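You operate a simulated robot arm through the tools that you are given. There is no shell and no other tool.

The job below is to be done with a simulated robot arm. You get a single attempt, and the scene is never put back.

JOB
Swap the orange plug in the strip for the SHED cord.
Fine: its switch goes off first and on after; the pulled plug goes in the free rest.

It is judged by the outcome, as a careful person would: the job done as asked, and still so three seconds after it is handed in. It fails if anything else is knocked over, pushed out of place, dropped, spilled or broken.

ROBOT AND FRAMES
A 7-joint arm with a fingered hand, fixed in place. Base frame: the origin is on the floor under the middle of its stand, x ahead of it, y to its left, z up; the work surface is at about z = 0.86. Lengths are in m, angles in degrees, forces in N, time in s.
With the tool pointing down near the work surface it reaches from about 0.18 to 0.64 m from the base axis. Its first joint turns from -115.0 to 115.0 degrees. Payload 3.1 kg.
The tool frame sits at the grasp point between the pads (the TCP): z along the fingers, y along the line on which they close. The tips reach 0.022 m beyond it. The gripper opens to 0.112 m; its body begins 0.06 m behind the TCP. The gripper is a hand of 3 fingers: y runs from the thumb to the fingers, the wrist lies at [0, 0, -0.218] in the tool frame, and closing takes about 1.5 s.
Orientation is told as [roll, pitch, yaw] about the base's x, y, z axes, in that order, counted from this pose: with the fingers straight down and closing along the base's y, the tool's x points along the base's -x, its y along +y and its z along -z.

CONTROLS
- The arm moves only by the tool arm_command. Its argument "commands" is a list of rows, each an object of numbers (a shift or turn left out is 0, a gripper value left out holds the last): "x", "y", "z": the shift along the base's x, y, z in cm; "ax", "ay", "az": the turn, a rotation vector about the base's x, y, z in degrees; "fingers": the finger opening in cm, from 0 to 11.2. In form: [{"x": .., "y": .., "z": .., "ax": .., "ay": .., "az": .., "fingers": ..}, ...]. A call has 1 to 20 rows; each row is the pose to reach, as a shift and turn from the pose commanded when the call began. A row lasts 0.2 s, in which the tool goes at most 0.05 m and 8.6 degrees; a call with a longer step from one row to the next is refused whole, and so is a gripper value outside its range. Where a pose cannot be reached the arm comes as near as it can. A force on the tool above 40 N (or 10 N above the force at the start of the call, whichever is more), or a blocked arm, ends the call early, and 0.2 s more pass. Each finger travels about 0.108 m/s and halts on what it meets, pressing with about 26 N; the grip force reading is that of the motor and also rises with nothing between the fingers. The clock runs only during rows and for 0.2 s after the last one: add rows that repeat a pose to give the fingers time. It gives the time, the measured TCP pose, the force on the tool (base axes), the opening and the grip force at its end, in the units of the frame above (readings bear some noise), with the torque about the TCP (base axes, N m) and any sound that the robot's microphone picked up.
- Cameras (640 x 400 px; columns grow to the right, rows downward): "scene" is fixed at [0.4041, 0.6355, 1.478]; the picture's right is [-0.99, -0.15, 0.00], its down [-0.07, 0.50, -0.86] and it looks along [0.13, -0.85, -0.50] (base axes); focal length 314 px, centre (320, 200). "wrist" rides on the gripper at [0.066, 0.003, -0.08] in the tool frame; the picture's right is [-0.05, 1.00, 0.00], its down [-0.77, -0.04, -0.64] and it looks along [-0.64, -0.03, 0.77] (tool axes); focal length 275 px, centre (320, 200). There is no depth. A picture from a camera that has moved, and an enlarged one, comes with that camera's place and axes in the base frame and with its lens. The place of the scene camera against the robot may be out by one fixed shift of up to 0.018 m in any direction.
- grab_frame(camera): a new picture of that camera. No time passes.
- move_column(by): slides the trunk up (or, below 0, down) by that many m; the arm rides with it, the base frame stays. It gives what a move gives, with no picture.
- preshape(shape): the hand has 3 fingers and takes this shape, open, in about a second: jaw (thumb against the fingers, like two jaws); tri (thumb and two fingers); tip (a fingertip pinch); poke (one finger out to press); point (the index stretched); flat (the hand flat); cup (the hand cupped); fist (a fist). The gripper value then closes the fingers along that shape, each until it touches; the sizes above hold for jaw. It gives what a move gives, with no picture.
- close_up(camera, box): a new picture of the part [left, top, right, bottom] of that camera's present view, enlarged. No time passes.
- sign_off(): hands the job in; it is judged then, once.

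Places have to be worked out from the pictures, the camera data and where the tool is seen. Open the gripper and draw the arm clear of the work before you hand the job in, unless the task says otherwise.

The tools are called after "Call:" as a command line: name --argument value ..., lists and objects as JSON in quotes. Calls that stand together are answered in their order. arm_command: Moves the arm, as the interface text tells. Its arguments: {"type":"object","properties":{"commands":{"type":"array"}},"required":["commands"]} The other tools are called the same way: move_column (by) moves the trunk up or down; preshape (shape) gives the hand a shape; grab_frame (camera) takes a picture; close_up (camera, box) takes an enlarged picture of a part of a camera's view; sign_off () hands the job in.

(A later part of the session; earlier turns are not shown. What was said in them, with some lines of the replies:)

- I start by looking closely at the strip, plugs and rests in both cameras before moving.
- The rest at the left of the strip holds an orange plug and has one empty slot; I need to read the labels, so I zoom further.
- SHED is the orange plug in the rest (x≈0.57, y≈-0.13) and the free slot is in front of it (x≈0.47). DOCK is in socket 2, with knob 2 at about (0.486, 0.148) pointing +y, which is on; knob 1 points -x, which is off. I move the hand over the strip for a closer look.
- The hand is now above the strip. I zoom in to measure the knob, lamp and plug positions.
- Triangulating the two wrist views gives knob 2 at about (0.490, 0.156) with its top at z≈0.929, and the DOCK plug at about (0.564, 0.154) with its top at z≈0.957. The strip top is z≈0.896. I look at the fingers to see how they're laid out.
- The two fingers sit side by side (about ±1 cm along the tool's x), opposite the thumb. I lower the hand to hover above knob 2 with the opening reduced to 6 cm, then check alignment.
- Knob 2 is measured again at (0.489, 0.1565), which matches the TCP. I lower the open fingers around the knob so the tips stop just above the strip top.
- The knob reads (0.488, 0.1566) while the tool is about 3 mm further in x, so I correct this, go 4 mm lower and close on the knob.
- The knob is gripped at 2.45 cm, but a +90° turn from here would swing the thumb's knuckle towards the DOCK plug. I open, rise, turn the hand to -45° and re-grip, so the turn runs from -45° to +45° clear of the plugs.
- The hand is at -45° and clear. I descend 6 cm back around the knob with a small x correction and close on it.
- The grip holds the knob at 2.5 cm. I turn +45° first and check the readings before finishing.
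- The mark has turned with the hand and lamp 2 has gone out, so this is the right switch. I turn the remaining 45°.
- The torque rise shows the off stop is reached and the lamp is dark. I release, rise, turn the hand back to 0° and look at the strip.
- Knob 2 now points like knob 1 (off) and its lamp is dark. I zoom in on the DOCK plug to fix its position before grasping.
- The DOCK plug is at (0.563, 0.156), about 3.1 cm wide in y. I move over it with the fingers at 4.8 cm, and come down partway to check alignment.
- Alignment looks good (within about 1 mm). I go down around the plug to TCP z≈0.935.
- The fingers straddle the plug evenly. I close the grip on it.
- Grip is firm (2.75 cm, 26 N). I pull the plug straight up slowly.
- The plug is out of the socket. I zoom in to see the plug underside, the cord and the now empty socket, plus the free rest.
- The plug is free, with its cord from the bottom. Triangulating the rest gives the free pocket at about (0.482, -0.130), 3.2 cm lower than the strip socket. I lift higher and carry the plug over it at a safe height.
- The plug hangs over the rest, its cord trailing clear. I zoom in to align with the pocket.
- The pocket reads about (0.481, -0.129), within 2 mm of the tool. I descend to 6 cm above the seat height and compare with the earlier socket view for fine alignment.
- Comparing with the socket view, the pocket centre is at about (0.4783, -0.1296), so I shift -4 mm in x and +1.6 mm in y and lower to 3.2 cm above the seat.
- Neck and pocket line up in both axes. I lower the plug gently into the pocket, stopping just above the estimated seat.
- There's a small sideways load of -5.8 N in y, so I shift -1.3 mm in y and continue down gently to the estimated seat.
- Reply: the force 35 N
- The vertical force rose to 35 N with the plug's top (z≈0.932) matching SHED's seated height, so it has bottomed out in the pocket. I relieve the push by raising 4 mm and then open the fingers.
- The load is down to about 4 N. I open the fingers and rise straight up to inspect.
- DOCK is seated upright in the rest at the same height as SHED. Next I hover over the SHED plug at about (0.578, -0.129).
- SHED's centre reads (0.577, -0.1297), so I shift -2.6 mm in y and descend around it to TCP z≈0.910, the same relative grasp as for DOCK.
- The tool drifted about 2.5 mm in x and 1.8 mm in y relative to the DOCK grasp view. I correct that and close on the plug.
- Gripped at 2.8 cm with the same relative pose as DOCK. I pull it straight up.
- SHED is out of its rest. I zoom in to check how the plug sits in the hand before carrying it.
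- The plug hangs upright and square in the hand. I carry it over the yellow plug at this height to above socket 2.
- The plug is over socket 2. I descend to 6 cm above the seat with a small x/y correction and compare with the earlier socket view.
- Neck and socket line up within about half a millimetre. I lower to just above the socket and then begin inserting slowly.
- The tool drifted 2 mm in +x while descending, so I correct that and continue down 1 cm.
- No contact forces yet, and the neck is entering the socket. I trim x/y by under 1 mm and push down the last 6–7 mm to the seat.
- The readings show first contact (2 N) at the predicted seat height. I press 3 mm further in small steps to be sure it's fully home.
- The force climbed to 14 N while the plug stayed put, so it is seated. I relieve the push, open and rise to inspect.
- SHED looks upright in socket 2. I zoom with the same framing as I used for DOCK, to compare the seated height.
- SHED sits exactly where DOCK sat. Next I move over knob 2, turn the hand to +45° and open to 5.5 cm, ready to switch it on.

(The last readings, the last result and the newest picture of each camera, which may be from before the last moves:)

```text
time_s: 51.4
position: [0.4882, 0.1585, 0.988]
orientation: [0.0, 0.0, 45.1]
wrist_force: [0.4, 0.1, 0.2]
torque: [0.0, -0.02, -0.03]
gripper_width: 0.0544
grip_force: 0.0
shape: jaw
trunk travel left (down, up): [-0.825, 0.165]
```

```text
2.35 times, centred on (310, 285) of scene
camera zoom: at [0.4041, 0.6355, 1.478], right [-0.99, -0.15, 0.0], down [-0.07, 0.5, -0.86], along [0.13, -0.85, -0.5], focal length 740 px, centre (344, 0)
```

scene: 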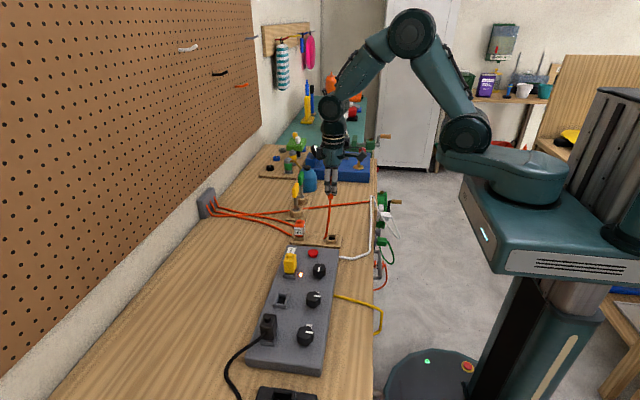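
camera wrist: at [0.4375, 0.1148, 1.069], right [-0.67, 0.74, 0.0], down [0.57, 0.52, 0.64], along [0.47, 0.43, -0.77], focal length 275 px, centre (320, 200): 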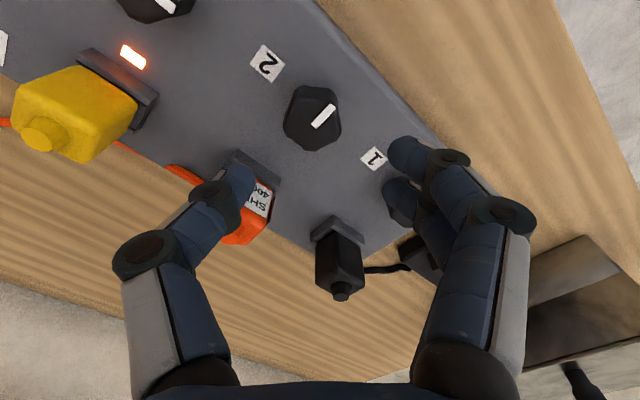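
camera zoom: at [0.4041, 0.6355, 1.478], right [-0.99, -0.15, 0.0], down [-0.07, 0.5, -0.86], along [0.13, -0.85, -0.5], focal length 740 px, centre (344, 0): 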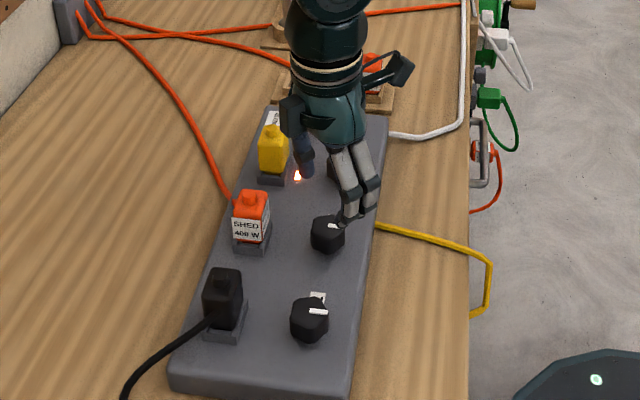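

The hand is at +45°, about 3 mm off in y from the knob centre (0.4887, 0.1561). I correct, descend to z≈0.925 with the fingers open and check before closing.

Call:
arm_command --commands '[{"x": 0.09, "y": -0.34, "z": -1}, {"x": 0.09, "y": -0.34, "z": -3}, {"x": 0.09, "y": -0.34, "z": -5}, {"x": 0.09, "y": -0.34, "z": -6.2}, {"x": 0.09, "y": -0.34, "z": -6.2}]'

Call:
grab_frame --camera "wrist"

Call:
close_up --camera "scene" --box '[230, 200, 390, 370]'

```text
time_s: 52.6
position: [0.4887, 0.1555, 0.9265]
orientation: [0.1, 0.0, 45.0]
wrist_force: [0.6, -0.2, 0.3]
torque: [-0.02, 0.03, -0.04]
gripper_width: 0.0547
grip_force: 0.0
shape: jaw
trunk travel left (down, up): [-0.825, 0.165]
```

```text
taken
camera wrist: at [0.4384, 0.1115, 1.0074], right [-0.67, 0.74, 0.0], down [0.57, 0.52, 0.64], along [0.47, 0.43, -0.77], focal length 275 px, centre (320, 200)
```

wrist: 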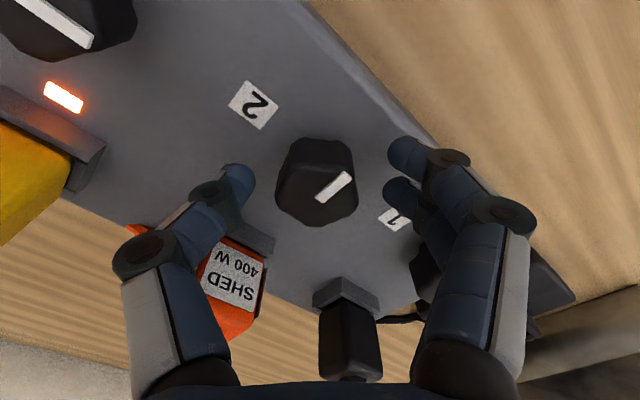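

```text
2.35 times, centred on (310, 285) of scene
camera zoom: at [0.4041, 0.6355, 1.478], right [-0.99, -0.15, 0.0], down [-0.07, 0.5, -0.86], along [0.13, -0.85, -0.5], focal length 740 px, centre (344, 0)
```

zoom: 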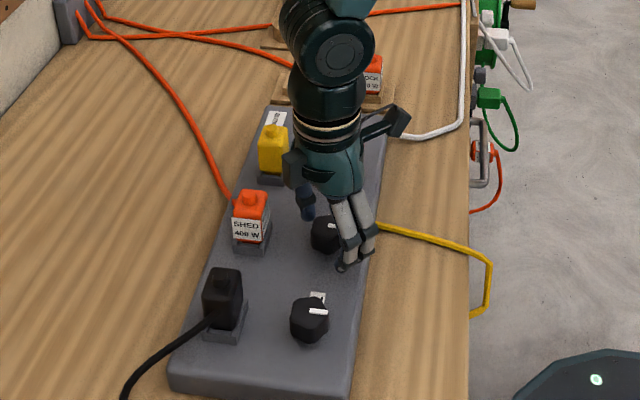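

Centred on the knob at (0.4887, 0.156). I close on it and turn the first 45° toward on.

Call:
arm_command --commands '[{"z": -0.15, "fingers": 3.5}, {"z": -0.15, "fingers": 1.5}, {"z": -0.15, "fingers": 1.5}, {"z": -0.15, "fingers": 1.5}, {"z": -0.15, "fingers": 1.5}, {"z": -0.15, "az": -7.5}, {"z": -0.15, "az": -15}, {"z": -0.15, "az": -22.5}, {"z": -0.15, "az": -30}, {"z": -0.15, "az": -37.5}, {"z": -0.15, "az": -45}, {"z": -0.15, "az": -45}]'

Call:
grab_frame --camera "wrist"

```text
time_s: 55.2
position: [0.4886, 0.1558, 0.9247]
orientation: [0.0, 0.0, -0.1]
wrist_force: [-0.9, -0.3, -7.0]
torque: [-0.02, 0.0, 0.03]
gripper_width: 0.0249
grip_force: 27.0
shape: jaw
trunk travel left (down, up): [-0.825, 0.165]
```

```text
taken
camera wrist: at [0.4214, 0.1595, 1.0062], right [0.05, 1.0, 0.0], down [0.77, -0.04, 0.64], along [0.63, -0.03, -0.77], focal length 275 px, centre (320, 200)
```

wrist: 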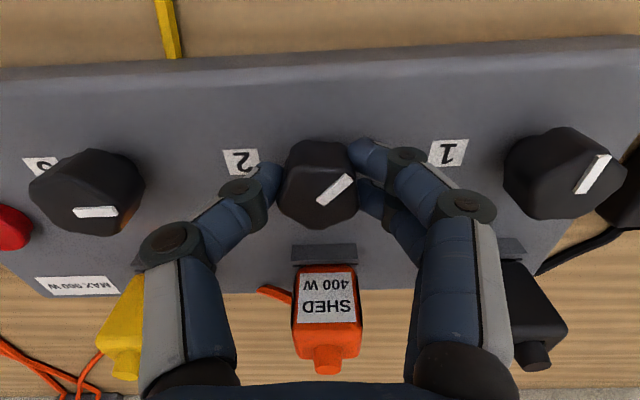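

The mark is halfway round and following the hand. I complete the turn to on.

Call:
arm_command --commands '[{"az": -7.5}, {"az": -15}, {"az": -22.5}, {"az": -30}, {"az": -37.5}, {"az": -45}, {"az": -47}, {"az": -47}]'

Call:
grab_frame --camera "wrist"

Call:
close_up --camera "scene" --box '[230, 200, 390, 370]'

```text
time_s: 57.0
position: [0.4889, 0.1554, 0.9255]
orientation: [0.1, -0.1, -47.1]
wrist_force: [2.5, 4.5, 5.3]
torque: [0.1, -0.06, 0.1]
gripper_width: 0.0251
grip_force: 26.3
shape: jaw
trunk travel left (down, up): [-0.825, 0.165]
```

```text
taken
camera wrist: at [0.4446, 0.2069, 1.0052], right [0.76, 0.65, 0.0], down [0.5, -0.59, 0.64], along [0.41, -0.48, -0.77], focal length 275 px, centre (320, 200)
```

wrist: 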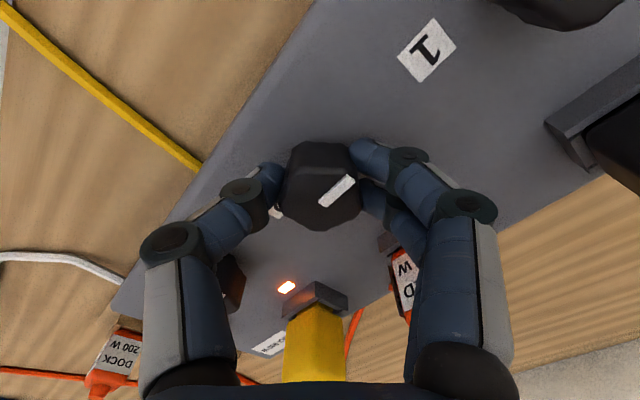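

```text
2.35 times, centred on (310, 285) of scene
camera zoom: at [0.4041, 0.6355, 1.478], right [-0.99, -0.15, 0.0], down [-0.07, 0.5, -0.86], along [0.13, -0.85, -0.5], focal length 740 px, centre (344, 0)
```

zoom: 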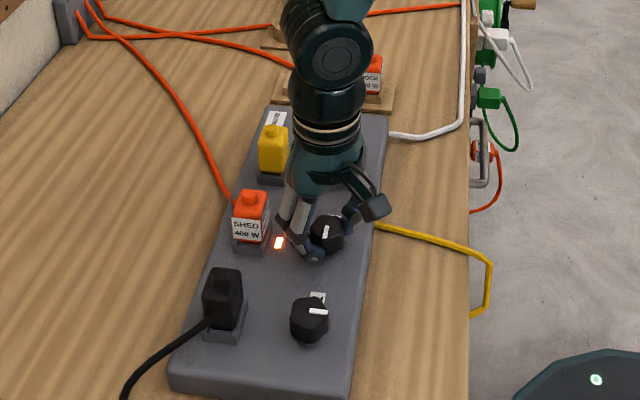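

Lamp 2 is lit again with SHED plugged in. I release the knob, rise, turn the hand back and draw the arm clear.

Call:
arm_command --commands '[{"fingers": 3.5}, {"fingers": 5.2}, {"fingers": 5.2}, {"z": 1, "fingers": 5.2}, {"z": 4, "fingers": 5.2}, {"z": 8, "fingers": 5.2}, {"z": 12, "fingers": 5.2}, {"x": -2, "z": 16, "az": 8}, {"x": -5, "z": 19, "az": 16}, {"x": -8, "z": 22, "az": 24}, {"x": -10, "z": 24, "az": 32}, {"x": -10, "z": 26, "az": 40}, {"x": -10, "z": 26, "az": 47}, {"x": -10, "z": 26, "az": 47}]'

Call:
grab_frame --camera "wrist"

Call:
grab_frame --camera "scene"

Call:
close_up --camera "scene" --box '[230, 200, 390, 370]'

```text
time_s: 60.0
position: [0.3883, 0.1547, 1.1863]
orientation: [0.0, -0.1, 0.1]
wrist_force: [0.7, -0.1, -0.1]
torque: [-0.02, -0.03, 0.02]
gripper_width: 0.0515
grip_force: 0.0
shape: jaw
trunk travel left (down, up): [-0.825, 0.165]
```

```text
taken
camera wrist: at [0.3203, 0.1585, 1.2661], right [0.04, 1.0, 0.0], down [0.77, -0.03, 0.64], along [0.64, -0.03, -0.77], focal length 275 px, centre (320, 200)
```

wrist: 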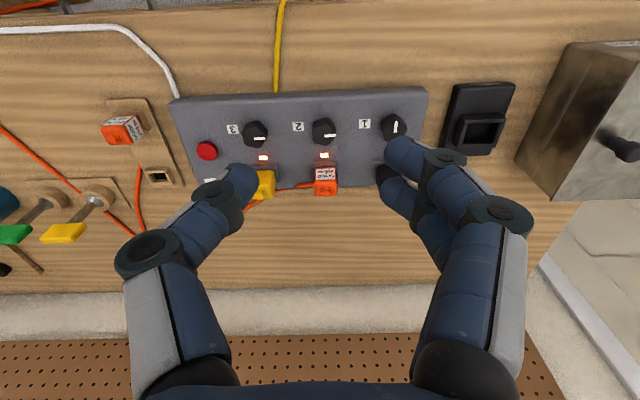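

```text
taken
```

scene: 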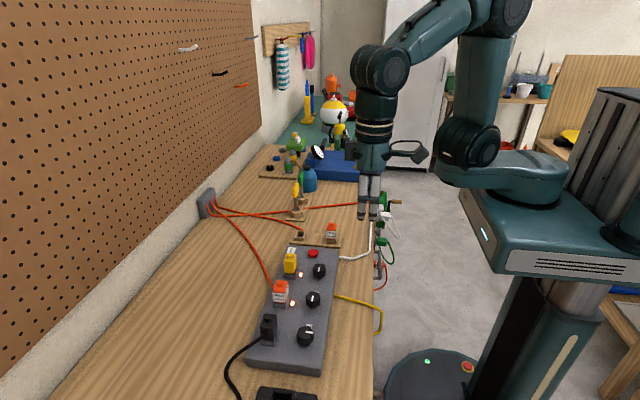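

```text
2.35 times, centred on (310, 285) of scene
camera zoom: at [0.4041, 0.6355, 1.478], right [-0.99, -0.15, 0.0], down [-0.07, 0.5, -0.86], along [0.13, -0.85, -0.5], focal length 740 px, centre (344, 0)
```

zoom: 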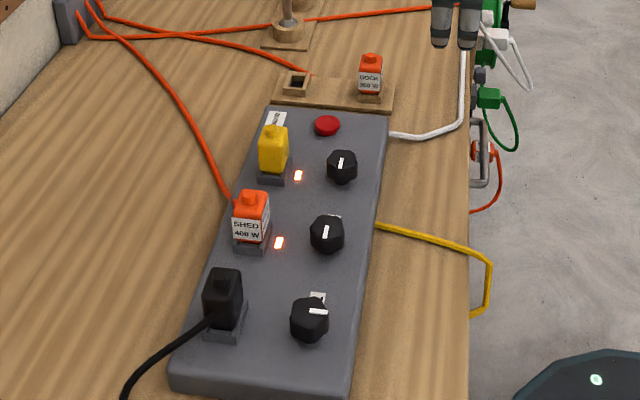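

Everything looks as asked: SHED in socket 2 and switched on with its lamp lit, DOCK in the rest. I open the gripper fully, wait a moment and take a last close check.

Call:
arm_command --commands '[{"z": 3, "fingers": 8}, {"z": 5, "fingers": 11.2}, {"z": 5, "fingers": 11.2}, {"z": 5, "fingers": 11.2}, {"z": 5, "fingers": 11.2}, {"z": 5, "fingers": 11.2}]'

Call:
close_up --camera "scene" --box '[240, 210, 370, 350]'

Call:
close_up --camera "wrist" --box '[90, 60, 440, 240]'

```text
time_s: 61.4
position: [0.3913, 0.154, 1.2378]
orientation: [0.0, 0.0, 0.1]
wrist_force: [0.3, -0.5, 0.6]
torque: [0.04, 0.01, -0.01]
gripper_width: 0.1119
grip_force: 0.1
shape: jaw
trunk travel left (down, up): [-0.825, 0.165]
```

```text
2.86 times, centred on (305, 280) of scene
camera zoom: at [0.4041, 0.6355, 1.478], right [-0.99, -0.15, 0.0], down [-0.07, 0.5, -0.86], along [0.13, -0.85, -0.5], focal length 898 px, centre (363, -29)
```

zoom: 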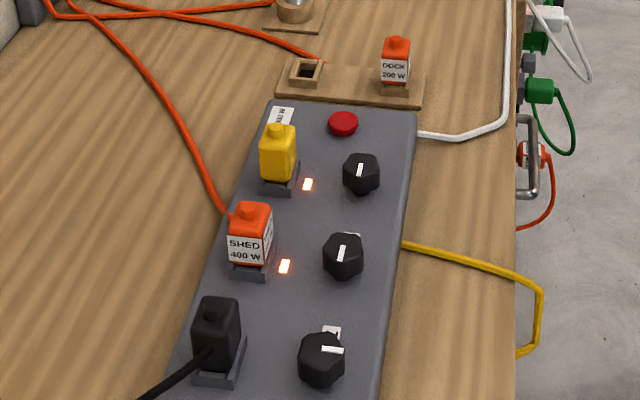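

```text
1.83 times, centred on (265, 150) of wrist
camera zoom: at [0.3218, 0.158, 1.3182], right [0.05, 1.0, 0.0], down [0.77, -0.04, 0.64], along [0.64, -0.03, -0.77], focal length 503 px, centre (421, 291)
```

zoom: 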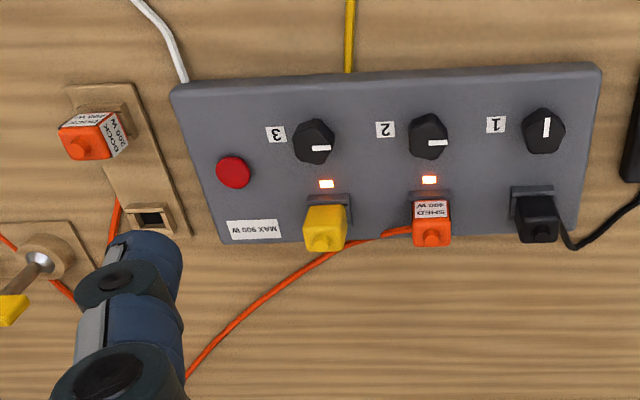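

The final views show SHED seated in socket 2 with knob 2 on and its lamp lit, and DOCK upright in the rest that was free. Nothing else has moved, the gripper is open and the arm is clear, so I hand the job in.

Call:
sign_off

```text
The job is handed in.
```

The SHED cord is now in socket 2 of the strip, in place of the orange DOCK plug, and the job is handed in.

- **Switch:** I turned knob 2 off before pulling DOCK; its lamp went dark. I turned it back on after SHED was in, and the lamp is lit.
- **Pulled plug:** DOCK is in the rest that was free, upright and at the same height SHED sat in its own rest.
- **Everything else:** in the final pictures nothing else looks knocked or moved. The gripper is open and the arm is clear of the bench.

I couldn't read the yellow plug's wattage. The strip is marked MAX 900 W, and SHED draws 400 W where DOCK drew 200 W. Both lamps were still lit in my last pictures, a few seconds after switching on.
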